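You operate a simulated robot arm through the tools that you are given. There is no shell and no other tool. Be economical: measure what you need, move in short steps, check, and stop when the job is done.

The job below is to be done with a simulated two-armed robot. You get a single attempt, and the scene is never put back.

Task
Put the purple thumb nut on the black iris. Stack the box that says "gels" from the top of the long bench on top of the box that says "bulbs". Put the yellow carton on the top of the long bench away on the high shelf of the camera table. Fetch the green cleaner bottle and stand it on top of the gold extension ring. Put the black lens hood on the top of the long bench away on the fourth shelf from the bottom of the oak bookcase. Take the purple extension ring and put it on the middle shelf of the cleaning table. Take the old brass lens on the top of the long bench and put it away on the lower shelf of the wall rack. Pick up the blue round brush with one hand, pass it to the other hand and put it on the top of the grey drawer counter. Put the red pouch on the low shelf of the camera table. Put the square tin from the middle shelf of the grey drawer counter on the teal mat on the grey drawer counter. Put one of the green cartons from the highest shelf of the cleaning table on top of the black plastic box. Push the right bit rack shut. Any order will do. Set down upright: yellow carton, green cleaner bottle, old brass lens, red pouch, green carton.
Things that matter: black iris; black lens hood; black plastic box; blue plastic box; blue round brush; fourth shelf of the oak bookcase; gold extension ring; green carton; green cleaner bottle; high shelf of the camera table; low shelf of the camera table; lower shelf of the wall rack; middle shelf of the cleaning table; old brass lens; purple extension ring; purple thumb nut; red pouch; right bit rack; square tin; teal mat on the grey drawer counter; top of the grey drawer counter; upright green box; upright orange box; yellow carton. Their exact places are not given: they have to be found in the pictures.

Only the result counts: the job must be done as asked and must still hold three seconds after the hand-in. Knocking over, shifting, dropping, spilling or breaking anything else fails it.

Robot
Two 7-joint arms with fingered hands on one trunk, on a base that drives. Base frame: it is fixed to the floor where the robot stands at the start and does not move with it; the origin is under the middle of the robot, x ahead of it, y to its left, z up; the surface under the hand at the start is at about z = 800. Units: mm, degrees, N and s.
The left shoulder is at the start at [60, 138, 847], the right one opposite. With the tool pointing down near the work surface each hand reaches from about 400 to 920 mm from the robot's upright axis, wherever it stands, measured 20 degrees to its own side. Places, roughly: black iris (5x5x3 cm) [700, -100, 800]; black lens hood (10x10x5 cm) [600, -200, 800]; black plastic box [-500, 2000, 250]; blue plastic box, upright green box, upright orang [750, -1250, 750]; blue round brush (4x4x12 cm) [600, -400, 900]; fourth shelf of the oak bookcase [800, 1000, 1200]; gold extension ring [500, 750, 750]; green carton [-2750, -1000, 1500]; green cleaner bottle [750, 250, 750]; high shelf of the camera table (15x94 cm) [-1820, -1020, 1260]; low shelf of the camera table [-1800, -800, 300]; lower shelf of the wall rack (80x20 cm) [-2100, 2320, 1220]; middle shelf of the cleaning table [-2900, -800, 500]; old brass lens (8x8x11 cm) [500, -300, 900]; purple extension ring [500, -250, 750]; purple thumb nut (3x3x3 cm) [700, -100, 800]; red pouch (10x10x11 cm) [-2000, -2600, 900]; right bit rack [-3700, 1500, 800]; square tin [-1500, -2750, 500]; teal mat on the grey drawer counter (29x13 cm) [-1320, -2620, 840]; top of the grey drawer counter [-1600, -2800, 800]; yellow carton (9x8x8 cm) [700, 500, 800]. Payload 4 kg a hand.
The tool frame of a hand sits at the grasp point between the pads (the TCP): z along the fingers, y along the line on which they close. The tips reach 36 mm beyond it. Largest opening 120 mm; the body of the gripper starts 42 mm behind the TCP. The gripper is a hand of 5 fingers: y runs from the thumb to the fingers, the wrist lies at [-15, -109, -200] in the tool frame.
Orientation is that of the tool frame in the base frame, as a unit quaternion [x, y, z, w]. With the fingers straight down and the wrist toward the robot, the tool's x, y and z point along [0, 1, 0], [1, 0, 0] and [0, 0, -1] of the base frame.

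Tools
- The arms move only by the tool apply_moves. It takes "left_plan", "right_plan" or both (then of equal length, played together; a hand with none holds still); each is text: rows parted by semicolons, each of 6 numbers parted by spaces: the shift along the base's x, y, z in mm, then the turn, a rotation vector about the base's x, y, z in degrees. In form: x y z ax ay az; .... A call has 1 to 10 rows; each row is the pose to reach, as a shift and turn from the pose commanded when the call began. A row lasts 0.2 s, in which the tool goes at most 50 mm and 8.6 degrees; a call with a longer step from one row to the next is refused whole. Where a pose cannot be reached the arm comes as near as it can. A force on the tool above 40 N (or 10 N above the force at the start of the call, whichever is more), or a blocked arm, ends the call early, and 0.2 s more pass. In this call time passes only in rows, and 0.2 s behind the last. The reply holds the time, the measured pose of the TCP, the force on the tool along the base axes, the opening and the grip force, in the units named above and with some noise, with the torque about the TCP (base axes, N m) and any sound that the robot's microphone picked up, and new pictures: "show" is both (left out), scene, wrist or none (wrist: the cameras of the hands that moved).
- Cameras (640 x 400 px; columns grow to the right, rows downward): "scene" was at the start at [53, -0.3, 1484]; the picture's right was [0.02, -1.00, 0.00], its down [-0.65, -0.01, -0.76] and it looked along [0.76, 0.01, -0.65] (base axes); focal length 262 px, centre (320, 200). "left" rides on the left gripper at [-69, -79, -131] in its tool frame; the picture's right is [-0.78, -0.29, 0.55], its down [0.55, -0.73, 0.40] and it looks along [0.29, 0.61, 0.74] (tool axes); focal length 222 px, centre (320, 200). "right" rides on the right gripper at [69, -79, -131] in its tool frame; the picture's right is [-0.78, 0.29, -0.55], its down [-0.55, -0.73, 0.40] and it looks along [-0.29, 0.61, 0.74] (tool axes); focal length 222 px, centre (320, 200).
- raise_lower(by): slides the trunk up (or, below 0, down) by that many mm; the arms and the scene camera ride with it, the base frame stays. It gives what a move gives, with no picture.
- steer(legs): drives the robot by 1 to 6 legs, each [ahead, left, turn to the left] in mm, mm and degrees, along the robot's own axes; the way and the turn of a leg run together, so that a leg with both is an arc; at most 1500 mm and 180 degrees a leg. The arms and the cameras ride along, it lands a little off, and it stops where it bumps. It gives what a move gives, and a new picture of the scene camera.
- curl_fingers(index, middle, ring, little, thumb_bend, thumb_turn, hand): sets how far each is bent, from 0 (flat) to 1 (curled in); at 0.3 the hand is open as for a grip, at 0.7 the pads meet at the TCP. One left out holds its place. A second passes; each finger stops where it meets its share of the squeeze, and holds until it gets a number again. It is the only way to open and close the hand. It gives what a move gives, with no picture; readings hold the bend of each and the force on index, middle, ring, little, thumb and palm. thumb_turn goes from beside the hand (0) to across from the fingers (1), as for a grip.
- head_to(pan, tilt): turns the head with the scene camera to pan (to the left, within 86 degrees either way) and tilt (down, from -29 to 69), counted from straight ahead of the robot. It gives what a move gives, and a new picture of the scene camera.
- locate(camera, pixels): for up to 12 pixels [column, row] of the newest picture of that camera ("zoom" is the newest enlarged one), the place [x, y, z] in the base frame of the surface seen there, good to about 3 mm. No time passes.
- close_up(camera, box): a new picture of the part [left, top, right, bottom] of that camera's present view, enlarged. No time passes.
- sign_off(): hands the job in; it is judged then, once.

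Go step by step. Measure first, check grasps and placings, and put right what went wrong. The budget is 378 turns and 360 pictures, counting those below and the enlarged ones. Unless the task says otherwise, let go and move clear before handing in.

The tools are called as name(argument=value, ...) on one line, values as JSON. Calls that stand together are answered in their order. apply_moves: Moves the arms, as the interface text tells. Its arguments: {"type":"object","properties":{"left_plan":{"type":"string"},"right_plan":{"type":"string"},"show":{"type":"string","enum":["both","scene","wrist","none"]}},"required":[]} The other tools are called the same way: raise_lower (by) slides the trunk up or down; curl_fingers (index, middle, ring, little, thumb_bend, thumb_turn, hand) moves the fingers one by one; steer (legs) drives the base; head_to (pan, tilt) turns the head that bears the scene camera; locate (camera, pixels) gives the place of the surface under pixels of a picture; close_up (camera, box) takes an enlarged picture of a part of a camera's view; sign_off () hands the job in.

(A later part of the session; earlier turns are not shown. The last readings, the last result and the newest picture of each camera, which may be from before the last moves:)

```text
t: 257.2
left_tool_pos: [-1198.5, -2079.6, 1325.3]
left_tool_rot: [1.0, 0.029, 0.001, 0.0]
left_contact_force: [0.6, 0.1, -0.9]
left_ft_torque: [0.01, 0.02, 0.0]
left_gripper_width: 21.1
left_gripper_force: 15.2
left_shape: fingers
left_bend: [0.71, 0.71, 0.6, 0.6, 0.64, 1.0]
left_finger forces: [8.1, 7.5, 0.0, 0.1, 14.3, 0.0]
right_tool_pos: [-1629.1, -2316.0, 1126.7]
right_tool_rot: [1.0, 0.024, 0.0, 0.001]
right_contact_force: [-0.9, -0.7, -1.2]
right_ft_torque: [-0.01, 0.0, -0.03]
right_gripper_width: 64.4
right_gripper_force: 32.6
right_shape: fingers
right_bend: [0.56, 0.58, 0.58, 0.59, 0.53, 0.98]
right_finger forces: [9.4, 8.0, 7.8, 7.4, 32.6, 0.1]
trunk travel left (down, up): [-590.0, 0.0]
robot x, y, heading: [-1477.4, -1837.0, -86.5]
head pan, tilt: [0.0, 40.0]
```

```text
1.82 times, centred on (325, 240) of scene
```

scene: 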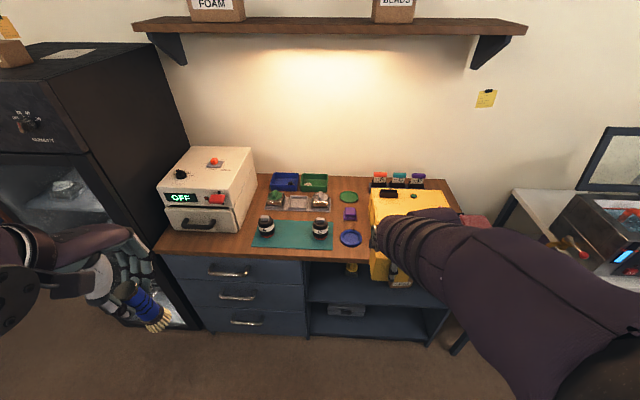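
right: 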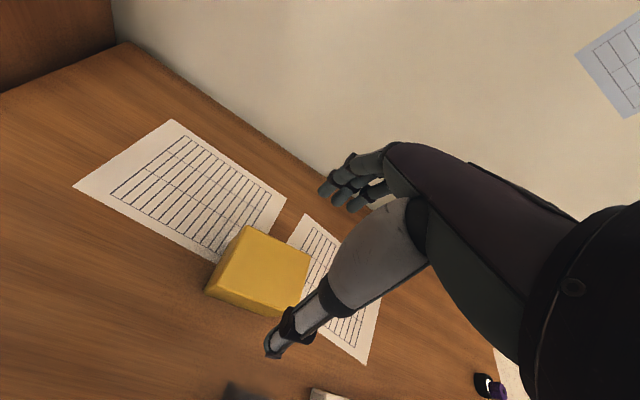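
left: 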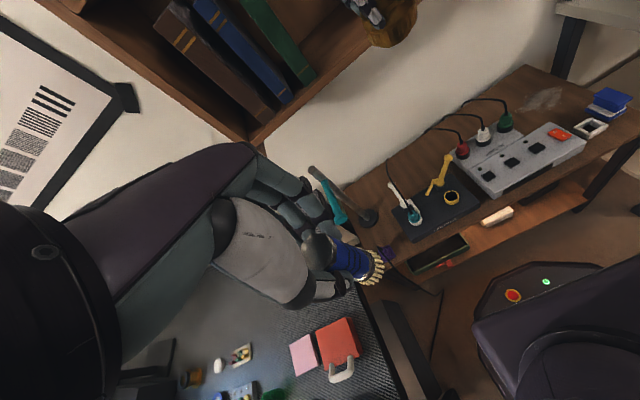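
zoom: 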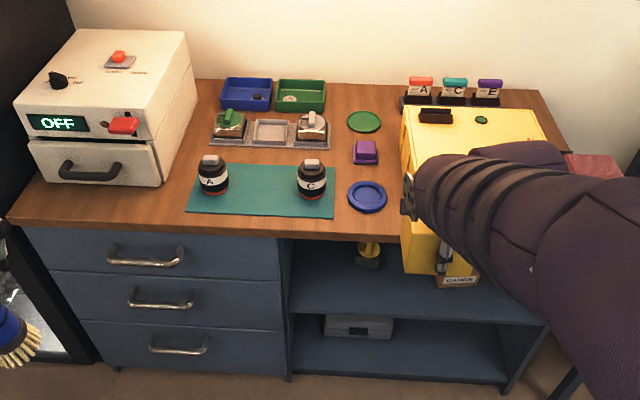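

apply_moves(right_plan="-40 25 0 0 0 0; -80 50 0 0 0 0; -120 75 0 0 0 0; -160 100 0 0 0 0; -205 105 0 0 0 0; -250 105 0 0 0 0", show="none")

head_to(pan=-8, tilt=45)

close_up(camera="scene", box=[120, 80, 440, 300])

```text
t: 258.6
left_tool_pos: [-1199.0, -2080.3, 1326.0]
left_tool_rot: [1.0, 0.029, 0.001, 0.0]
left_contact_force: [-0.2, 0.1, -0.6]
left_ft_torque: [0.0, -0.03, -0.01]
left_gripper_width: 20.8
left_gripper_force: 15.2
left_shape: fingers
left_bend: [0.71, 0.71, 0.6, 0.6, 0.64, 1.0]
left_finger forces: [8.0, 7.5, 0.1, 0.0, 14.3, 0.0]
right_tool_pos: [-1881.1, -2205.9, 1126.5]
right_tool_rot: [1.0, 0.024, 0.002, 0.003]
right_contact_force: [-0.5, 0.2, -0.9]
right_ft_torque: [0.03, -0.03, -0.02]
right_gripper_width: 64.3
right_gripper_force: 32.3
right_shape: fingers
right_bend: [0.56, 0.58, 0.58, 0.59, 0.53, 0.98]
right_finger forces: [9.3, 8.1, 7.7, 7.3, 32.4, 0.1]
trunk travel left (down, up): [-590.0, 0.0]
robot x, y, heading: [-1479.2, -1837.6, -86.8]
head pan, tilt: [0.0, 40.0]
```

```text
t: 259.3
left_tool_pos: [-1199.2, -2080.5, 1325.0]
left_tool_rot: [1.0, 0.029, 0.0, 0.0]
left_contact_force: [0.3, -0.6, -0.5]
left_ft_torque: [0.01, -0.01, 0.0]
left_gripper_width: 21.2
left_gripper_force: 15.5
left_shape: fingers
left_bend: [0.71, 0.71, 0.6, 0.6, 0.64, 1.0]
left_finger forces: [8.1, 7.6, 0.1, 0.0, 14.2, 0.1]
right_tool_pos: [-1879.0, -2206.0, 1126.1]
right_tool_rot: [1.0, 0.023, 0.0, 0.002]
right_contact_force: [0.1, -0.8, -1.2]
right_ft_torque: [0.0, 0.01, -0.02]
right_gripper_width: 64.3
right_gripper_force: 32.6
right_shape: fingers
right_bend: [0.56, 0.58, 0.58, 0.59, 0.53, 0.98]
right_finger forces: [9.3, 8.1, 7.6, 7.5, 32.2, 0.0]
trunk travel left (down, up): [-590.0, 0.0]
robot x, y, heading: [-1480.2, -1836.0, -86.8]
head pan, tilt: [-8.0, 45.0]
```

scene: 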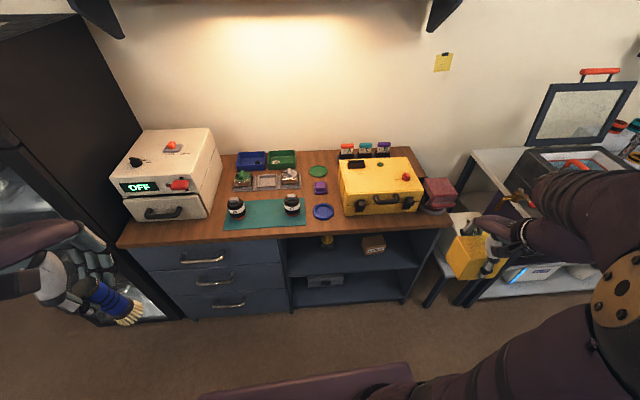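

```text
1.82 times, centred on (280, 190) of scene
```

zoom: 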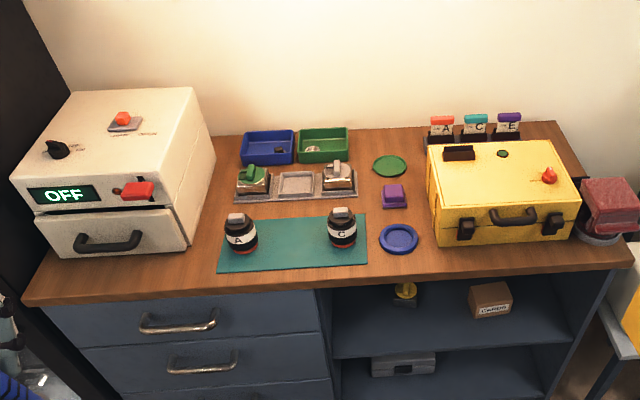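

close_up(camera="scene", box=[280, 230, 410, 310])

locate(camera="zoom", pixels=[[230, 45], [225, 65], [200, 75], [260, 80], [450, 60], [120, 150], [460, 150], [400, 160], [220, 240], [300, 100], [100, 20], [540, 30]])

```text
4.92 times, centred on (345, 270) of scene
```

zoom: 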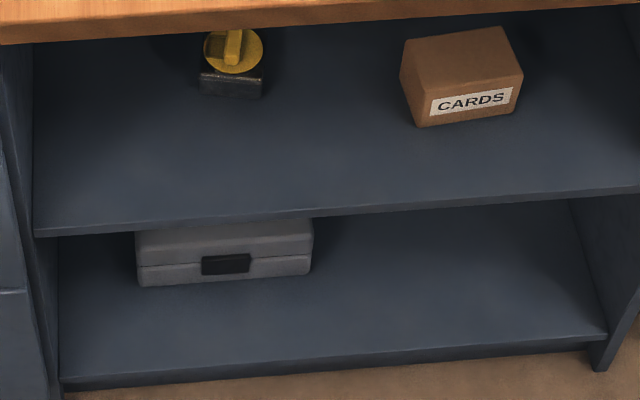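

```text
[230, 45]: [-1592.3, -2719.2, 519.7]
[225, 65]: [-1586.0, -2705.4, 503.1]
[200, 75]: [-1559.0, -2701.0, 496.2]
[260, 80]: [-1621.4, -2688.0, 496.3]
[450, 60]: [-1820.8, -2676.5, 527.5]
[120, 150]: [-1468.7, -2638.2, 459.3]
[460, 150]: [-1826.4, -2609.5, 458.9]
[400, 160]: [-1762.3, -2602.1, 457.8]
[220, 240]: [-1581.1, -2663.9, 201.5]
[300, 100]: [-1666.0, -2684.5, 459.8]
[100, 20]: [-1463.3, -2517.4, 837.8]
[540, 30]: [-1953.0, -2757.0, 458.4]
```

The square tin (gold knob) stands on the middle shelf (z 459) at about (-1590,-2710). Measure mat, jars, pouch and tin.

close_up(camera="scene", box=[210, 140, 340, 240])

locate(camera="zoom", pixels=[[70, 310], [85, 355], [395, 335], [385, 240], [105, 245], [125, 290], [125, 325], [355, 280], [330, 320], [240, 300], [290, 230], [470, 345]])

locate(camera="scene", pixels=[[440, 188], [425, 185], [455, 185], [438, 205], [425, 200], [455, 205], [440, 212], [420, 180], [380, 175], [345, 208], [415, 207], [435, 225]])

```text
4.00 times, centred on (275, 190) of scene
```

zoom: 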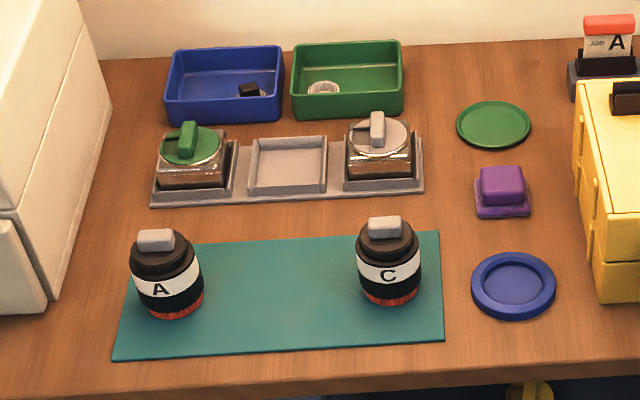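

```text
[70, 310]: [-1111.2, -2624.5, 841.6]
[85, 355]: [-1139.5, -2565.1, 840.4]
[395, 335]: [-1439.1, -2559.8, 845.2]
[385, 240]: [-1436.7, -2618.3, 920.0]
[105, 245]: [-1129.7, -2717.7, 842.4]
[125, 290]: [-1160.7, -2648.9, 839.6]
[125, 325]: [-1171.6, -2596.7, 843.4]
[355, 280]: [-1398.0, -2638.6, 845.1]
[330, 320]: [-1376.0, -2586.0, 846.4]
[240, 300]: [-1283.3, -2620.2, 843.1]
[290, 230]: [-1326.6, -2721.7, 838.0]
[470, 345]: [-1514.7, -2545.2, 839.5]
```

```text
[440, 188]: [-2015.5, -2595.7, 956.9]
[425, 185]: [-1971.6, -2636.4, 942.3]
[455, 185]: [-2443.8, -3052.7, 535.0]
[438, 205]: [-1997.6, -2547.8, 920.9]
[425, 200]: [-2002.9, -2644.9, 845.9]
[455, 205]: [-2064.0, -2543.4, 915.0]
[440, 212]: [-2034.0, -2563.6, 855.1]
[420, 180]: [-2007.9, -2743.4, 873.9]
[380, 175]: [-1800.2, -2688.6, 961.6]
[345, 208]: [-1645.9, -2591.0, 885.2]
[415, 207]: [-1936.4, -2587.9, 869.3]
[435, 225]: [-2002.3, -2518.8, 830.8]
```

Now inspect how the brush sits in the left hand.

close_up(camera="left", box=[200, 130, 460, 370])

locate(camera="zoom", pixels=[[260, 180], [300, 200], [350, 210], [400, 235], [440, 250], [230, 200], [330, 160], [280, 230]])

close_up(camera="scene", box=[20, 200, 220, 340])

```text
1.67 times, centred on (330, 250) of left
```

zoom: 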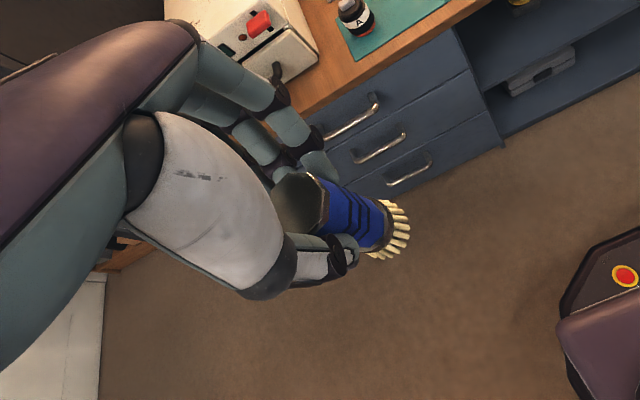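

```text
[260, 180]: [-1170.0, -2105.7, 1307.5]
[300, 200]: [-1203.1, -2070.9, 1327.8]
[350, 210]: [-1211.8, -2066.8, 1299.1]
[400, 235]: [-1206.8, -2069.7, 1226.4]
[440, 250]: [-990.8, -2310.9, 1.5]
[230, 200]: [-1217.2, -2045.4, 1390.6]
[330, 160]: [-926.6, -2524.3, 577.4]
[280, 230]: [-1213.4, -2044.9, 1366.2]
```

```text
2.86 times, centred on (120, 270) of scene
```

zoom: 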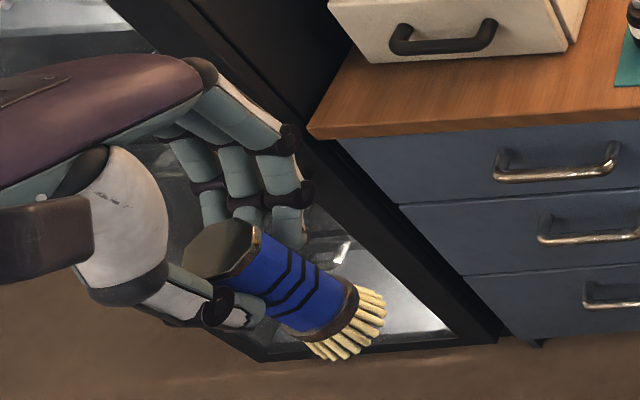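

The brush hangs nearly vertical, bottom at TCP-112. I'll stand it at about (-1605,-2570) between saucer and yellow case; shift the base right.

steer(legs=[[0, -330, -3]])

head_to(pan=5, tilt=42)

close_up(camera="scene", box=[200, 130, 440, 290])

```text
t: 261.5
left_tool_pos: [-1537.8, -2104.5, 1324.2]
left_tool_rot: [1.0, 0.003, 0.001, 0.0]
left_contact_force: [-0.2, 0.1, 0.0]
left_ft_torque: [0.01, -0.01, 0.01]
left_gripper_width: 21.2
left_gripper_force: 15.3
left_shape: fingers
left_bend: [0.71, 0.71, 0.6, 0.6, 0.64, 1.0]
left_finger forces: [8.1, 7.5, 0.0, 0.0, 14.3, 0.0]
right_tool_pos: [-2224.8, -2194.5, 1126.1]
right_tool_rot: [1.0, -0.003, 0.0, 0.002]
right_contact_force: [0.3, -0.6, -1.8]
right_ft_torque: [0.01, -0.05, 0.01]
right_gripper_width: 64.4
right_gripper_force: 32.4
right_shape: fingers
right_bend: [0.56, 0.58, 0.58, 0.59, 0.53, 0.98]
right_finger forces: [9.3, 8.0, 7.8, 7.4, 32.3, 0.0]
trunk travel left (down, up): [-590.0, 0.0]
robot x, y, heading: [-1805.3, -1847.6, -89.8]
head pan, tilt: [-8.0, 45.0]
```

scene: 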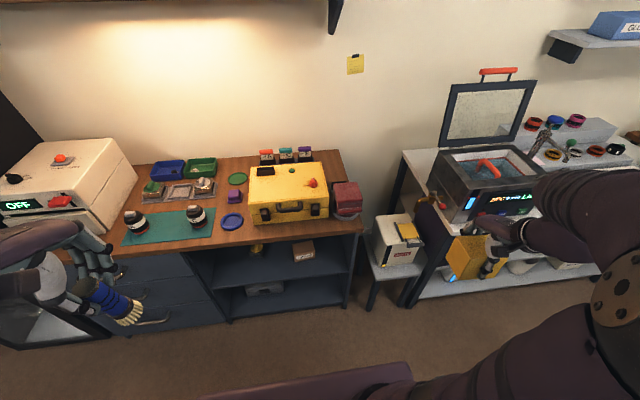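

```text
t: 262.2
left_tool_pos: [-1537.8, -2104.4, 1324.6]
left_tool_rot: [1.0, 0.002, 0.0, 0.0]
left_contact_force: [0.3, 0.3, -1.3]
left_ft_torque: [0.01, -0.01, 0.02]
left_gripper_width: 21.0
left_gripper_force: 14.8
left_shape: fingers
left_bend: [0.71, 0.71, 0.6, 0.6, 0.64, 1.0]
left_finger forces: [8.0, 7.4, 0.0, 0.0, 14.3, 0.0]
right_tool_pos: [-2225.1, -2194.6, 1126.5]
right_tool_rot: [1.0, -0.002, 0.001, 0.002]
right_contact_force: [-0.2, 0.2, -1.3]
right_ft_torque: [-0.05, 0.02, 0.01]
right_gripper_width: 64.1
right_gripper_force: 32.1
right_shape: fingers
right_bend: [0.56, 0.58, 0.58, 0.59, 0.53, 0.98]
right_finger forces: [9.2, 8.1, 7.7, 7.4, 32.4, 0.1]
trunk travel left (down, up): [-590.0, 0.0]
robot x, y, heading: [-1802.3, -1853.5, -89.7]
head pan, tilt: [5.0, 42.0]
```

scene: 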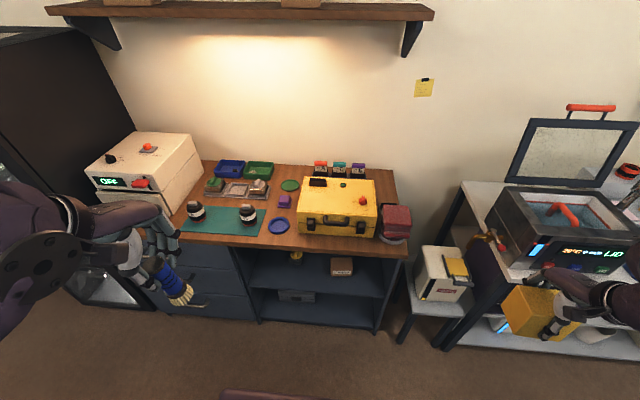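

```text
2.50 times, centred on (320, 210) of scene
```

zoom: 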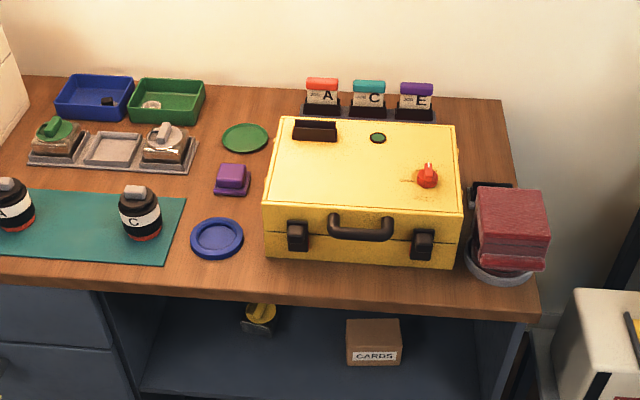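

locate(camera="zoom", pixels=[[255, 265], [242, 240], [195, 240], [265, 240], [220, 278], [280, 280], [480, 200], [545, 200], [485, 235], [545, 260], [510, 275], [500, 285]])

close_up(camera="scene", box=[370, 190, 430, 250])

```text
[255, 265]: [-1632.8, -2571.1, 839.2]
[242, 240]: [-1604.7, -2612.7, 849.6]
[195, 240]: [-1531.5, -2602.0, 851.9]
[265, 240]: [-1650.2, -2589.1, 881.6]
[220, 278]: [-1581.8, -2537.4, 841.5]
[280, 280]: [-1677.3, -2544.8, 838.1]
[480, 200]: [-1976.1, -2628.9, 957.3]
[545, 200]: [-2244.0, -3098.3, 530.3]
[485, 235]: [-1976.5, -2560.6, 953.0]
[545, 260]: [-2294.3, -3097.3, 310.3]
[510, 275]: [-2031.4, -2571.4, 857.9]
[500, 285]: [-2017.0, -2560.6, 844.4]
```

```text
6.67 times, centred on (400, 220) of scene
```

zoom: 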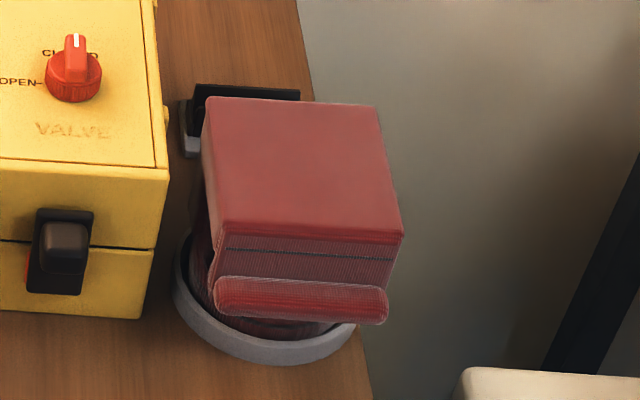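

Placement spot: (-1605,-2545), clear of saucer (r 37 at (-1568,-2598)) and case. Move the left hand over it.

apply_moves(left_plan="-6 -44 -18 0 0 0; -12 -88 -36 0 0 0; -18 -132 -54 0 0 0; -24 -176 -72 0 0 0; -30 -220 -90 0 0 0; -36 -264 -108 0 0 0; -42 -308 -126 0 0 0; -48 -352 -144 0 0 0; -55 -400 -162 0 0 0; -62 -446 -178 0 0 0", show="none")

apply_moves(left_plan="0 0 -45 0 0 0; 0 0 -90 0 0 0; 0 0 -130 0 0 0; 0 0 -160 0 0 0", show="wrist")

close_up(camera="scene", box=[200, 150, 360, 270])

```text
refused: row 9 steps farther than a row can; nothing moved
```

```text
t: 263.3
left_tool_pos: [-1676.0, -2101.7, 1201.7]
left_tool_rot: [0.938, -0.334, -0.041, 0.084]
left_contact_force: [0.2, -0.4, -1.4]
left_ft_torque: [-0.01, 0.03, -0.02]
left_gripper_width: 20.9
left_gripper_force: 15.1
left_shape: fingers
left_bend: [0.71, 0.71, 0.6, 0.6, 0.63, 1.0]
left_finger forces: [8.1, 7.4, 0.0, 0.0, 14.8, 0.0]
right_tool_pos: [-2224.4, -2194.8, 1125.8]
right_tool_rot: [1.0, -0.003, 0.001, 0.002]
right_contact_force: [0.4, -0.5, -1.2]
right_ft_torque: [-0.03, 0.01, 0.02]
right_gripper_width: 64.4
right_gripper_force: 33.1
right_shape: fingers
right_bend: [0.56, 0.58, 0.58, 0.59, 0.53, 0.98]
right_finger forces: [9.3, 8.1, 7.7, 7.3, 32.2, 0.1]
trunk travel left (down, up): [-590.0, 0.0]
robot x, y, heading: [-1805.8, -1848.3, -89.7]
head pan, tilt: [5.0, 42.0]
stopped in row 4 (left hand): the arm was blocked; the commanded pose is now the measured one
```

left: 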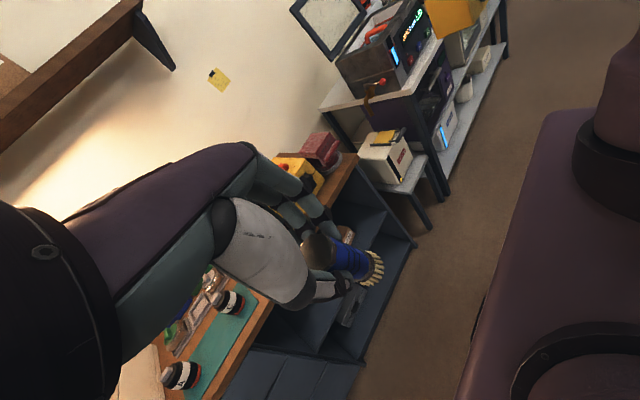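

```text
3.33 times, centred on (280, 210) of scene
```

zoom: 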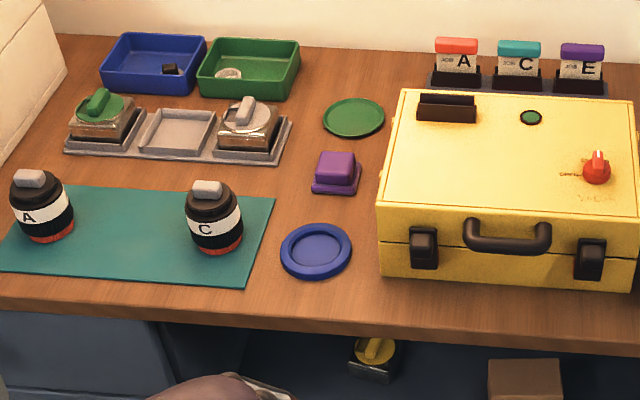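

The first call was refused and the follow-up jammed the arm near the body; the brush is still held. Restore orientation while moving forward.

apply_moves(left_plan="7 -44 0 2 -1 7.8; 14 -88 0 4 -2 15.6; 22 -132 0 5.9 -2.9 23.4; 30 -176 0 7.8 -3.8 31.2; 38 -220 -5 9.8 -4.8 39.1; 46 -264 -10 9.8 -4.8 39.1; 54 -308 -20 9.8 -4.8 39.1; 62 -352 -30 9.8 -4.8 39.1; 69 -398 -40 9.8 -4.8 39.1; 76 -444 -50 9.8 -4.8 39.1", show="wrist")

close_up(camera="scene", box=[180, 110, 380, 270])

```text
t: 265.5
left_tool_pos: [-1603.7, -2549.8, 1153.4]
left_tool_rot: [1.0, 0.0, 0.006, -0.003]
left_contact_force: [-0.2, -0.7, -0.2]
left_ft_torque: [0.06, -0.01, -0.04]
left_gripper_width: 21.3
left_gripper_force: 15.3
left_shape: fingers
left_bend: [0.71, 0.71, 0.6, 0.6, 0.63, 1.0]
left_finger forces: [8.7, 7.9, 0.1, 0.1, 14.9, 0.0]
right_tool_pos: [-2225.4, -2197.1, 1123.9]
right_tool_rot: [1.0, -0.002, 0.001, 0.0]
right_contact_force: [-0.7, 0.3, -1.2]
right_ft_torque: [0.04, -0.02, -0.01]
right_gripper_width: 64.4
right_gripper_force: 31.9
right_shape: fingers
right_bend: [0.56, 0.58, 0.58, 0.59, 0.53, 0.98]
right_finger forces: [9.1, 8.0, 7.6, 7.3, 32.1, 0.0]
trunk travel left (down, up): [-590.0, 0.0]
robot x, y, heading: [-1804.6, -1846.9, -89.7]
head pan, tilt: [5.0, 42.0]
```

left: 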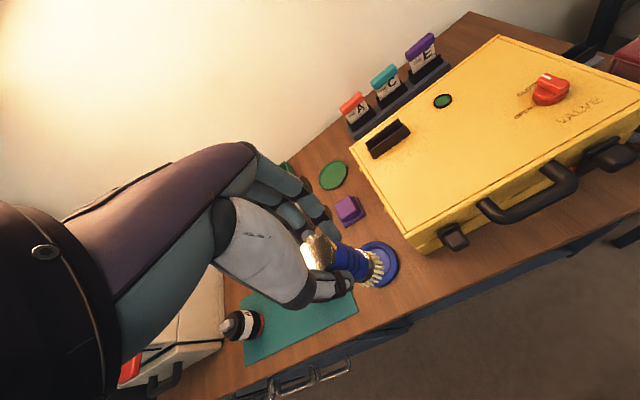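

```text
2.50 times, centred on (280, 190) of scene
```

zoom: 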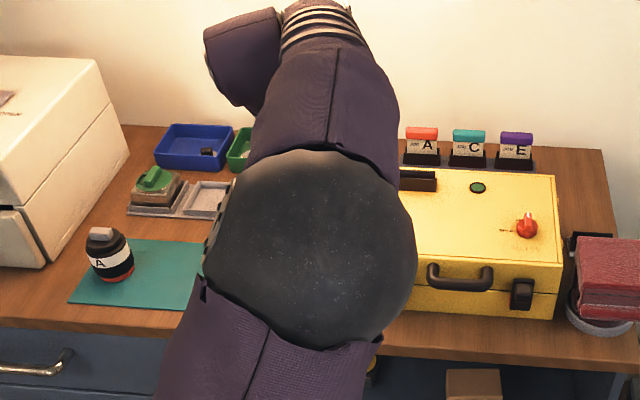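

locate(camera="left", pixels=[[308, 258], [345, 258], [375, 262], [383, 280], [372, 275], [390, 262], [382, 245]])

close_up(camera="left", box=[280, 200, 440, 320])

locate(camera="zoom", pixels=[[190, 180], [270, 200], [330, 215], [375, 210], [380, 250], [410, 200], [430, 280], [350, 240]])

```text
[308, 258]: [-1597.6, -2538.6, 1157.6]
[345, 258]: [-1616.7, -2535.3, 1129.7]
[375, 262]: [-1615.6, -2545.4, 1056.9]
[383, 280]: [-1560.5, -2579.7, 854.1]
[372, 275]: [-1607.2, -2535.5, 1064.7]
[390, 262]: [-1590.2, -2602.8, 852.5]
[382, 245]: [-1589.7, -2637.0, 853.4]
```

```text
3.33 times, centred on (360, 260) of left
```

zoom: 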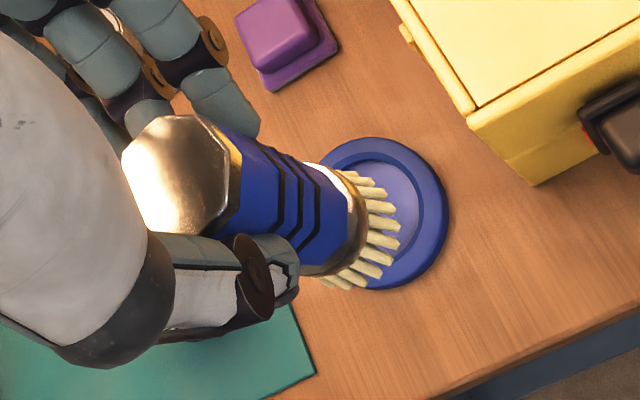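

```text
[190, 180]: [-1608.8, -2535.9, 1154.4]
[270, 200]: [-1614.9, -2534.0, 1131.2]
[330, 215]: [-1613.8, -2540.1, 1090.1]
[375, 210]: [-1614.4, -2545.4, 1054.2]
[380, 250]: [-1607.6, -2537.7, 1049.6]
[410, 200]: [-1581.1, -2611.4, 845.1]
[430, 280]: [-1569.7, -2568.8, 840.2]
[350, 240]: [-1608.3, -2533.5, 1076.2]
```

Brush is vertical over (-1606,-2543), bottom ≈1039. Lower.

apply_moves(left_plan="0 0 -45 0 0 0; 0 0 -90 0 0 0; 0 0 -135 0 0 0; 0 0 -170 0 0 0; 0 0 -188 0 0 0; 0 0 -193 0 0 0; 0 0 -197 0 0 0; 0 0 -200 0 0 0; 0 0 -203 0 0 0", show="wrist")

close_up(camera="left", box=[280, 180, 440, 320])

locate(camera="zoom", pixels=[[190, 200], [270, 220], [330, 235], [375, 240], [380, 270], [420, 300], [330, 330], [450, 200]])

```text
t: 267.5
left_tool_pos: [-1615.5, -2528.8, 999.2]
left_tool_rot: [1.0, 0.003, 0.003, 0.001]
left_contact_force: [-0.3, 0.0, -0.2]
left_ft_torque: [-0.01, 0.01, -0.01]
left_gripper_width: 21.2
left_gripper_force: 15.2
left_shape: fingers
left_bend: [0.71, 0.71, 0.6, 0.6, 0.63, 1.0]
left_finger forces: [8.5, 7.8, 0.0, 0.0, 14.9, 0.0]
left hand out of reach, approached as far as the arm can: row 1, 2, 3, 4, 5, 6, 7, 8, 9
right_tool_pos: [-2224.2, -2194.7, 1125.9]
right_tool_rot: [1.0, -0.002, 0.001, 0.002]
right_contact_force: [-0.3, -0.3, -1.4]
right_ft_torque: [-0.04, -0.02, 0.01]
right_gripper_width: 64.2
right_gripper_force: 31.9
right_shape: fingers
right_bend: [0.56, 0.58, 0.58, 0.59, 0.53, 0.98]
right_finger forces: [9.2, 8.0, 7.5, 7.3, 32.1, 0.0]
trunk travel left (down, up): [-590.0, 0.0]
robot x, y, heading: [-1804.6, -1845.6, -89.9]
head pan, tilt: [5.0, 42.0]
```

left: 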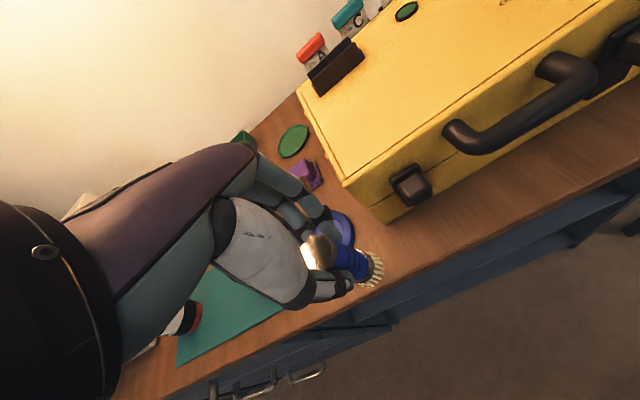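

```text
2.86 times, centred on (360, 250) of left
```

zoom: 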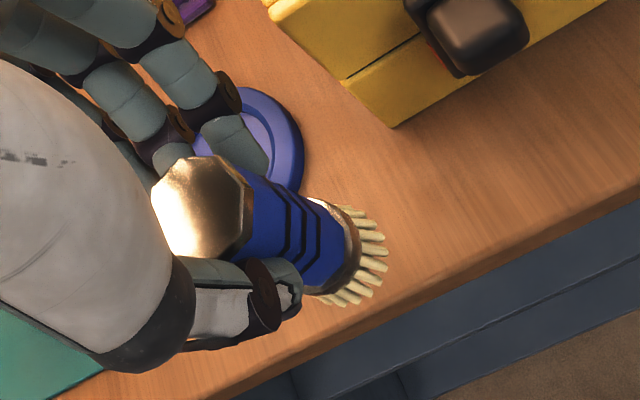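

```text
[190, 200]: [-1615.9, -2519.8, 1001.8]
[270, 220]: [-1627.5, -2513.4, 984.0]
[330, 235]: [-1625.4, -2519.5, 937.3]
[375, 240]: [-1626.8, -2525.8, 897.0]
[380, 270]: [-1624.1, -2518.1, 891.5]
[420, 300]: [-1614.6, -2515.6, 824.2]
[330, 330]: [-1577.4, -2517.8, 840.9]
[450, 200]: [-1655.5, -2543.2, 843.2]
```

The arm can't go lower in this configuration, but the trunk can. Nudge the base forward 20 mm/left 10 mm, then lower the trunk.

steer(legs=[[20, 10, 0]])

raise_lower(by=-34)

close_up(camera="left", box=[280, 180, 440, 320])

locate(camera="zoom", pixels=[[190, 200], [270, 220], [330, 235], [375, 240], [380, 270], [345, 300], [330, 330], [400, 240], [260, 110], [300, 150]])

```text
t: 268.3
left_tool_pos: [-1604.4, -2550.4, 999.1]
left_tool_rot: [1.0, 0.003, 0.003, -0.001]
left_contact_force: [0.1, -0.1, -0.8]
left_ft_torque: [0.04, 0.04, 0.0]
left_gripper_width: 21.0
left_gripper_force: 15.6
left_shape: fingers
left_bend: [0.71, 0.71, 0.6, 0.6, 0.63, 1.0]
left_finger forces: [8.7, 7.9, 0.0, 0.0, 14.8, 0.0]
right_tool_pos: [-2214.3, -2216.0, 1125.9]
right_tool_rot: [1.0, -0.002, 0.0, 0.001]
right_contact_force: [0.5, -1.2, -0.7]
right_ft_torque: [0.01, 0.01, 0.0]
right_gripper_width: 64.4
right_gripper_force: 31.6
right_shape: fingers
right_bend: [0.56, 0.58, 0.58, 0.59, 0.53, 0.98]
right_finger forces: [9.3, 8.0, 7.7, 7.3, 32.2, 0.0]
trunk travel left (down, up): [-590.0, 0.0]
robot x, y, heading: [-1793.2, -1866.0, -90.1]
head pan, tilt: [5.0, 42.0]
```

scene: 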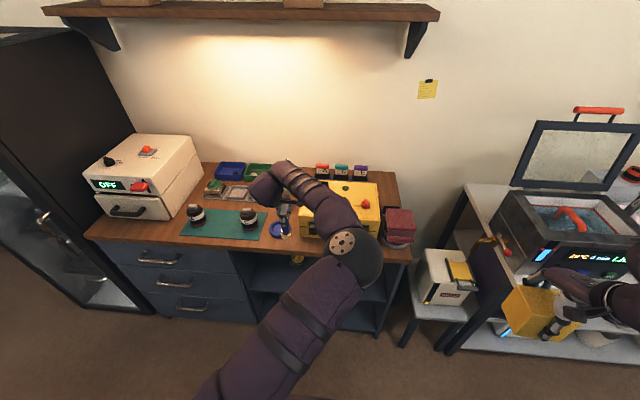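

```text
t: 269.1
left_tool_pos: [-1604.4, -2548.5, 966.9]
left_tool_rot: [1.0, 0.003, 0.004, -0.001]
left_contact_force: [-0.6, -0.5, -0.9]
left_ft_torque: [0.02, 0.01, 0.03]
left_gripper_width: 20.8
left_gripper_force: 15.6
left_shape: fingers
left_bend: [0.71, 0.71, 0.6, 0.6, 0.63, 1.0]
left_finger forces: [8.6, 7.8, 0.0, 0.1, 14.9, 0.0]
right_tool_pos: [-2213.6, -2214.4, 1091.2]
right_tool_rot: [1.0, -0.003, 0.001, 0.002]
right_contact_force: [0.9, 0.2, -0.9]
right_ft_torque: [0.0, 0.02, 0.02]
right_gripper_width: 64.2
right_gripper_force: 31.4
right_shape: fingers
right_bend: [0.56, 0.58, 0.58, 0.59, 0.53, 0.98]
right_finger forces: [9.1, 8.1, 7.6, 7.3, 32.1, 0.0]
trunk travel left (down, up): [-556.0, 34.0]
robot x, y, heading: [-1792.3, -1868.2, -89.8]
head pan, tilt: [5.0, 42.0]
```

```text
2.86 times, centred on (360, 250) of left
```

zoom: 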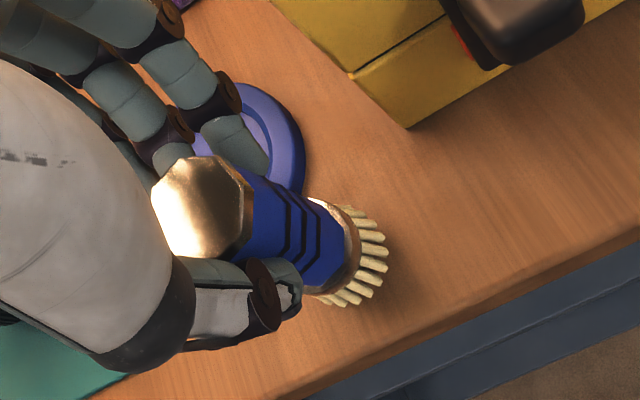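

```text
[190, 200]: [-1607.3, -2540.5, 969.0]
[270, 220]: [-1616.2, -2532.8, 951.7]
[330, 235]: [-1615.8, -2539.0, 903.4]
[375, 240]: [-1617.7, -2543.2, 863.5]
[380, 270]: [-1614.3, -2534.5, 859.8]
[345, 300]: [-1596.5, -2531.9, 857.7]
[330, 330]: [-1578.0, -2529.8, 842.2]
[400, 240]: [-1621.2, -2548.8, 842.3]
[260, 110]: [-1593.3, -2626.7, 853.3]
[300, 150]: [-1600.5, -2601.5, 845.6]
```

Bottom at ~854. Lower 13 mm more.

raise_lower(by=-12)

```text
t: 269.7
left_tool_pos: [-1606.0, -2547.8, 954.8]
left_tool_rot: [1.0, 0.003, 0.004, 0.0]
left_contact_force: [0.5, -0.1, -0.3]
left_ft_torque: [0.04, -0.02, 0.0]
left_gripper_width: 21.3
left_gripper_force: 15.1
left_shape: fingers
left_bend: [0.71, 0.71, 0.6, 0.6, 0.63, 1.0]
left_finger forces: [8.6, 7.9, 0.1, 0.1, 14.9, 0.0]
right_tool_pos: [-2214.0, -2215.8, 1079.8]
right_tool_rot: [1.0, -0.003, 0.001, 0.001]
right_contact_force: [-0.4, 0.2, -0.4]
right_ft_torque: [0.0, -0.03, 0.01]
right_gripper_width: 64.6
right_gripper_force: 32.4
right_shape: fingers
right_bend: [0.56, 0.58, 0.58, 0.59, 0.53, 0.98]
right_finger forces: [9.1, 8.0, 7.5, 7.3, 32.1, 0.1]
trunk travel left (down, up): [-544.0, 46.0]
robot x, y, heading: [-1796.3, -1867.6, -89.7]
head pan, tilt: [5.0, 42.0]
```

raise_lower(by=-3)

close_up(camera="left", box=[280, 180, 440, 320])

locate(camera="zoom", pixels=[[190, 200], [375, 235], [385, 260], [345, 300], [400, 240]])

```text
t: 270.2
left_tool_pos: [-1605.7, -2549.4, 952.1]
left_tool_rot: [1.0, 0.002, 0.005, 0.001]
left_contact_force: [-1.0, -1.3, 8.0]
left_ft_torque: [0.03, -0.02, 0.0]
left_gripper_width: 21.0
left_gripper_force: 17.3
left_shape: fingers
left_bend: [0.71, 0.72, 0.6, 0.6, 0.63, 1.0]
left_finger forces: [9.0, 9.7, 0.1, 0.1, 15.4, 0.0]
right_tool_pos: [-2213.6, -2214.5, 1076.1]
right_tool_rot: [1.0, -0.002, 0.0, 0.001]
right_contact_force: [0.3, -0.6, -1.2]
right_ft_torque: [0.01, 0.02, -0.01]
right_gripper_width: 64.2
right_gripper_force: 31.6
right_shape: fingers
right_bend: [0.56, 0.58, 0.58, 0.59, 0.53, 0.98]
right_finger forces: [9.2, 7.9, 7.6, 7.3, 32.1, 0.0]
trunk travel left (down, up): [-541.0, 49.0]
robot x, y, heading: [-1794.8, -1866.8, -89.8]
head pan, tilt: [5.0, 42.0]
```

```text
2.86 times, centred on (360, 250) of left
```

zoom: 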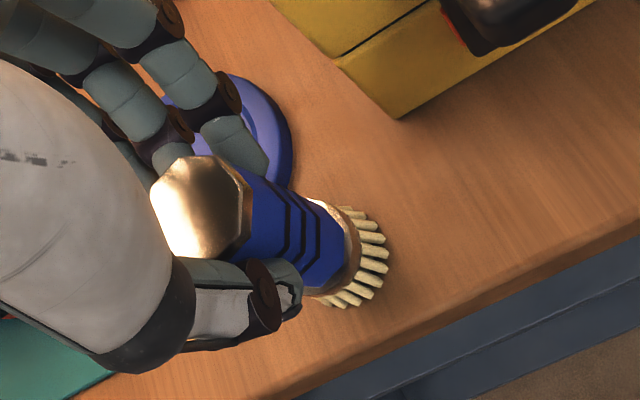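

```text
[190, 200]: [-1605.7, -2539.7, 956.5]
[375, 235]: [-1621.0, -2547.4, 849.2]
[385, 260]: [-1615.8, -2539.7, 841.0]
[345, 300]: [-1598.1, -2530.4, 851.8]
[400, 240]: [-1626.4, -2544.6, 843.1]
```

Contact (8 N), brush standing. Release.

curl_fingers(hand="left", index=0.5, middle=0.5, ring=0.5, little=0.5, thumb_bend=0.45)

close_up(camera="left", box=[280, 180, 440, 320])

```text
t: 271.2
left_tool_pos: [-1604.2, -2548.9, 950.6]
left_tool_rot: [1.0, 0.002, 0.003, 0.0]
left_contact_force: [-0.1, -0.2, 0.4]
left_ft_torque: [0.0, 0.01, 0.0]
left_gripper_width: 67.0
left_gripper_force: 0.0
left_shape: fingers
left_bend: [0.5, 0.5, 0.5, 0.5, 0.45, 0.99]
left_finger forces: [0.0, 0.0, 0.0, 0.0, 0.1, 0.0]
right_tool_pos: [-2214.1, -2214.0, 1076.9]
right_tool_rot: [1.0, -0.003, 0.001, 0.002]
right_contact_force: [0.6, 0.2, -0.7]
right_ft_torque: [-0.01, 0.01, 0.0]
right_gripper_width: 64.3
right_gripper_force: 31.5
right_shape: fingers
right_bend: [0.56, 0.58, 0.58, 0.59, 0.53, 0.98]
right_finger forces: [9.2, 8.1, 7.6, 7.3, 32.0, 0.1]
trunk travel left (down, up): [-541.0, 49.0]
robot x, y, heading: [-1789.8, -1865.9, -89.8]
head pan, tilt: [5.0, 42.0]
```

```text
2.86 times, centred on (360, 250) of left
```

zoom: 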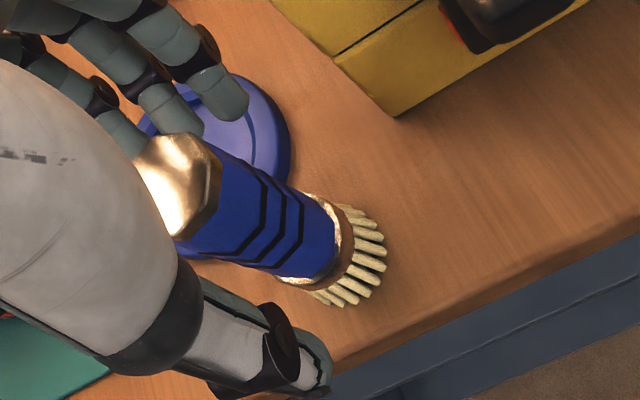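

Brush stands alone. Raise the trunk, then lift and retract the left hand.

raise_lower(by=49)

apply_moves(left_plan="0 0 40 0 0 0; 0 0 80 0 0 0; 0 0 120 0 0 0; 20 40 140 0 0 0; 40 80 150 0 0 0; 60 120 160 0 0 0; 80 160 170 0 0 0; 100 200 180 0 0 0", show="scene")

```text
t: 272.1
left_tool_pos: [-1605.6, -2547.9, 1000.0]
left_tool_rot: [1.0, 0.003, 0.003, 0.0]
left_contact_force: [-0.4, -1.3, 0.1]
left_ft_torque: [-0.03, 0.01, -0.02]
left_gripper_width: 66.7
left_gripper_force: 0.0
left_shape: fingers
left_bend: [0.5, 0.5, 0.5, 0.5, 0.45, 0.99]
left_finger forces: [0.0, 0.0, 0.0, 0.1, 0.0, 0.1]
right_tool_pos: [-2214.4, -2215.0, 1125.1]
right_tool_rot: [1.0, -0.003, 0.001, 0.001]
right_contact_force: [-0.3, 0.2, -1.4]
right_ft_torque: [-0.03, 0.0, 0.02]
right_gripper_width: 64.1
right_gripper_force: 32.7
right_shape: fingers
right_bend: [0.56, 0.58, 0.58, 0.59, 0.53, 0.98]
right_finger forces: [9.2, 8.0, 7.6, 7.3, 32.1, 0.1]
trunk travel left (down, up): [-590.0, 0.0]
robot x, y, heading: [-1792.6, -1866.0, -90.1]
head pan, tilt: [5.0, 42.0]
```

```text
t: 273.9
left_tool_pos: [-1504.7, -2347.4, 1182.5]
left_tool_rot: [1.0, 0.001, 0.004, 0.001]
left_contact_force: [-0.2, 1.2, 0.3]
left_ft_torque: [-0.01, 0.03, 0.02]
left_gripper_width: 67.0
left_gripper_force: 0.1
left_shape: fingers
left_bend: [0.5, 0.5, 0.5, 0.5, 0.45, 0.99]
left_finger forces: [0.0, 0.1, 0.0, 0.0, 0.1, 0.0]
right_tool_pos: [-2214.0, -2212.4, 1126.8]
right_tool_rot: [1.0, -0.003, 0.0, 0.003]
right_contact_force: [-0.2, 0.2, -1.6]
right_ft_torque: [-0.02, -0.02, 0.03]
right_gripper_width: 64.1
right_gripper_force: 31.8
right_shape: fingers
right_bend: [0.56, 0.58, 0.58, 0.59, 0.53, 0.98]
right_finger forces: [9.1, 7.9, 7.6, 7.4, 32.0, 0.0]
trunk travel left (down, up): [-590.0, 0.0]
robot x, y, heading: [-1801.5, -1862.4, -89.5]
head pan, tilt: [5.0, 42.0]
```

scene: 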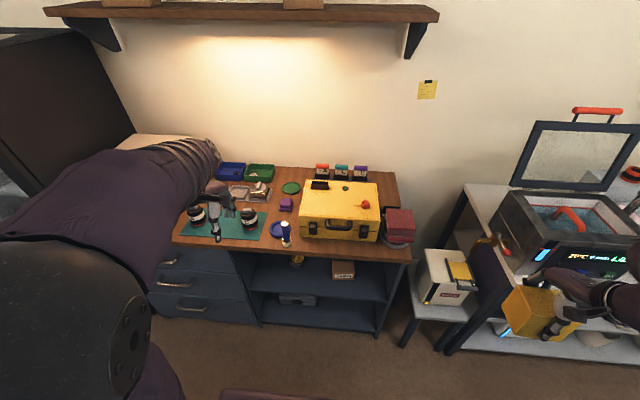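

Brush done. Next the square tin with the left hand: raise the right arm (with carton), pull the left hand back, drive closer and lower the trunk.

apply_moves(left_plan="0 25 0 0 0 0; 0 50 0 0 0 0; 0 75 0 0 0 0; 0 105 0 0 0 0; 0 105 0 0 0 0", right_plan="0 0 40 0 0 0; 0 0 80 0 0 0; 0 0 120 0 0 0; 0 0 160 0 0 0; 0 0 200 0 0 0", show="none")

raise_lower(by=-360)

steer(legs=[[110, 55, 0]])

```text
t: 275.1
left_tool_pos: [-1504.5, -2243.6, 1179.3]
left_tool_rot: [1.0, 0.003, 0.003, 0.0]
left_contact_force: [-0.1, 0.2, -0.6]
left_ft_torque: [-0.02, -0.01, 0.01]
left_gripper_width: 66.8
left_gripper_force: 0.0
left_shape: fingers
left_bend: [0.5, 0.5, 0.5, 0.5, 0.45, 0.99]
left_finger forces: [0.0, 0.0, 0.0, 0.0, 0.0, 0.0]
right_tool_pos: [-2214.4, -2216.5, 1325.4]
right_tool_rot: [1.0, -0.004, 0.001, 0.002]
right_contact_force: [0.3, 1.0, -1.4]
right_ft_torque: [-0.02, 0.01, -0.04]
right_gripper_width: 64.6
right_gripper_force: 31.6
right_shape: fingers
right_bend: [0.56, 0.58, 0.58, 0.59, 0.53, 0.98]
right_finger forces: [9.2, 7.8, 7.6, 7.2, 31.6, 0.0]
trunk travel left (down, up): [-590.0, 0.0]
robot x, y, heading: [-1794.2, -1869.7, -89.6]
head pan, tilt: [5.0, 42.0]
```

```text
t: 278.6
left_tool_pos: [-1505.7, -2242.5, 820.1]
left_tool_rot: [1.0, 0.002, 0.004, 0.001]
left_contact_force: [0.9, -0.6, 0.0]
left_ft_torque: [0.02, 0.03, -0.02]
left_gripper_width: 66.9
left_gripper_force: 0.2
left_shape: fingers
left_bend: [0.5, 0.5, 0.5, 0.5, 0.45, 0.99]
left_finger forces: [0.1, 0.0, 0.0, 0.0, 0.0, 0.1]
right_tool_pos: [-2215.9, -2214.2, 964.8]
right_tool_rot: [1.0, -0.002, 0.001, 0.002]
right_contact_force: [0.2, 0.0, -1.3]
right_ft_torque: [0.01, 0.01, 0.03]
right_gripper_width: 64.4
right_gripper_force: 31.6
right_shape: fingers
right_bend: [0.56, 0.58, 0.58, 0.59, 0.53, 0.98]
right_finger forces: [9.2, 7.9, 7.5, 7.2, 31.7, 0.1]
trunk travel left (down, up): [-230.0, 360.0]
robot x, y, heading: [-1794.6, -1864.6, -89.6]
head pan, tilt: [5.0, 42.0]
```

```text
t: 279.9
left_tool_pos: [-1450.0, -2353.2, 819.4]
left_tool_rot: [1.0, 0.002, 0.003, 0.0]
left_contact_force: [0.1, 0.1, -0.3]
left_ft_torque: [0.0, -0.01, 0.0]
left_gripper_width: 66.6
left_gripper_force: 0.2
left_shape: fingers
left_bend: [0.5, 0.5, 0.5, 0.5, 0.45, 0.99]
left_finger forces: [0.0, 0.0, 0.0, 0.1, 0.1, 0.1]
right_tool_pos: [-2160.4, -2326.8, 966.3]
right_tool_rot: [1.0, -0.003, 0.001, 0.002]
right_contact_force: [0.9, -0.3, -1.1]
right_ft_torque: [-0.02, 0.03, 0.0]
right_gripper_width: 64.3
right_gripper_force: 31.5
right_shape: fingers
right_bend: [0.56, 0.58, 0.58, 0.59, 0.53, 0.98]
right_finger forces: [9.2, 7.8, 7.5, 7.2, 31.9, 0.1]
trunk travel left (down, up): [-230.0, 360.0]
robot x, y, heading: [-1740.7, -1979.7, -89.9]
head pan, tilt: [5.0, 42.0]
```

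scene: 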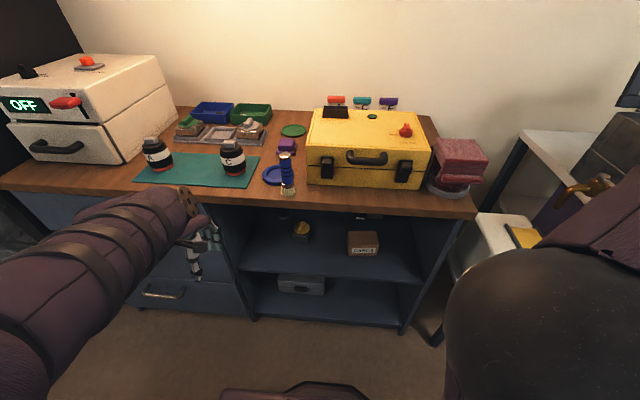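

close_up(camera="scene", box=[260, 205, 400, 280])

locate(camera="zoom", pixels=[[175, 130], [190, 110], [150, 145], [220, 150], [180, 155], [190, 165], [155, 165], [215, 168], [190, 92], [120, 70], [460, 60], [300, 330]])

```text
4.57 times, centred on (330, 242) of scene
```

zoom: 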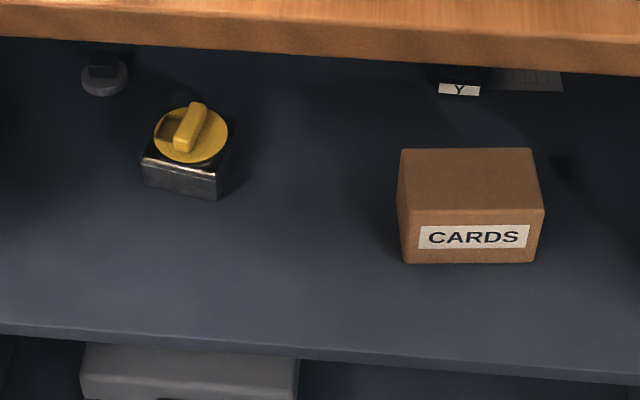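

```text
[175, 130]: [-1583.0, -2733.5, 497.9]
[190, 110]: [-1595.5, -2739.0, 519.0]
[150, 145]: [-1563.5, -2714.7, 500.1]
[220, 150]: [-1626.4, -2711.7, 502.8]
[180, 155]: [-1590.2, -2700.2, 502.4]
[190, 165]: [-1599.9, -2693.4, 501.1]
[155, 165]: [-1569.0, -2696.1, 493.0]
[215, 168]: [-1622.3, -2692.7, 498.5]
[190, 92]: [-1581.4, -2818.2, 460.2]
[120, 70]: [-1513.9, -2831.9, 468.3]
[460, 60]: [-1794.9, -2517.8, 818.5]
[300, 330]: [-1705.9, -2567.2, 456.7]
```

Tin: centre (-1592,-2720), body top 501, handle top 522. Lower the left hand in front of the shelf with 15° pitch.

curl_fingers(hand="left", index=0.3, middle=0.3, ring=0.3, little=0.3, thumb_bend=0.3)

apply_moves(left_plan="-20 -25 -20 0 0 0; -40 -50 -45 0 0 0; -60 -65 -80 0 0 0; -80 -68 -115 0 0 0; -100 -68 -150 0 0 0; -120 -68 -185 0 0 0; -138 -68 -220 -7 0 0; -138 -68 -258 -15 0 0", show="wrist")

```text
t: 280.9
left_tool_pos: [-1450.5, -2354.7, 818.7]
left_tool_rot: [1.0, 0.002, 0.003, 0.0]
left_contact_force: [-0.4, 0.8, 0.3]
left_ft_torque: [0.0, -0.03, -0.02]
left_gripper_width: 118.8
left_gripper_force: 0.2
left_shape: fingers
left_bend: [0.3, 0.3, 0.3, 0.3, 0.3, 0.97]
left_finger forces: [0.1, 0.0, 0.0, 0.1, 0.0, 0.1]
right_tool_pos: [-2160.2, -2326.4, 964.8]
right_tool_rot: [1.0, -0.003, 0.0, 0.002]
right_contact_force: [0.7, 0.2, -1.4]
right_ft_torque: [-0.03, -0.02, -0.02]
right_gripper_width: 64.3
right_gripper_force: 31.8
right_shape: fingers
right_bend: [0.56, 0.58, 0.58, 0.59, 0.53, 0.98]
right_finger forces: [9.2, 7.9, 7.5, 7.2, 31.8, 0.1]
trunk travel left (down, up): [-230.0, 360.0]
robot x, y, heading: [-1740.6, -1978.2, -89.7]
head pan, tilt: [5.0, 42.0]
```

```text
t: 282.7
left_tool_pos: [-1591.8, -2441.5, 562.5]
left_tool_rot: [0.991, 0.004, 0.005, 0.131]
left_contact_force: [0.0, 0.3, 0.4]
left_ft_torque: [0.0, 0.01, -0.03]
left_gripper_width: 119.1
left_gripper_force: 0.1
left_shape: fingers
left_bend: [0.3, 0.3, 0.3, 0.3, 0.3, 0.97]
left_finger forces: [0.0, 0.0, 0.1, 0.0, 0.1, 0.0]
left hand out of reach, approached as far as the arm can: row 8
right_tool_pos: [-2160.8, -2326.5, 964.2]
right_tool_rot: [1.0, -0.003, 0.001, 0.002]
right_contact_force: [0.3, 0.4, -1.2]
right_ft_torque: [0.02, 0.01, -0.01]
right_gripper_width: 64.3
right_gripper_force: 31.9
right_shape: fingers
right_bend: [0.56, 0.58, 0.58, 0.59, 0.53, 0.98]
right_finger forces: [9.3, 7.9, 7.5, 7.1, 31.7, 0.0]
trunk travel left (down, up): [-230.0, 360.0]
robot x, y, heading: [-1738.7, -1976.8, -89.6]
head pan, tilt: [5.0, 42.0]
```

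left: 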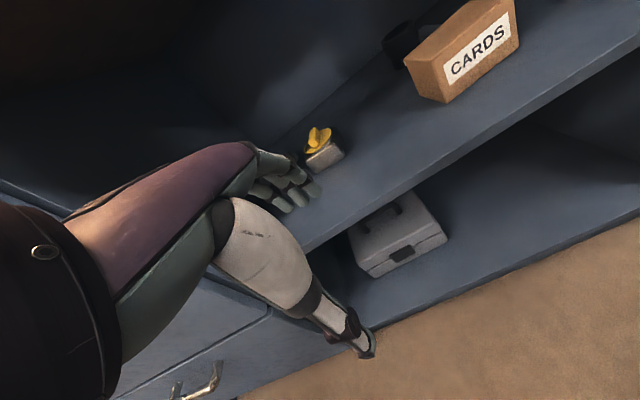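

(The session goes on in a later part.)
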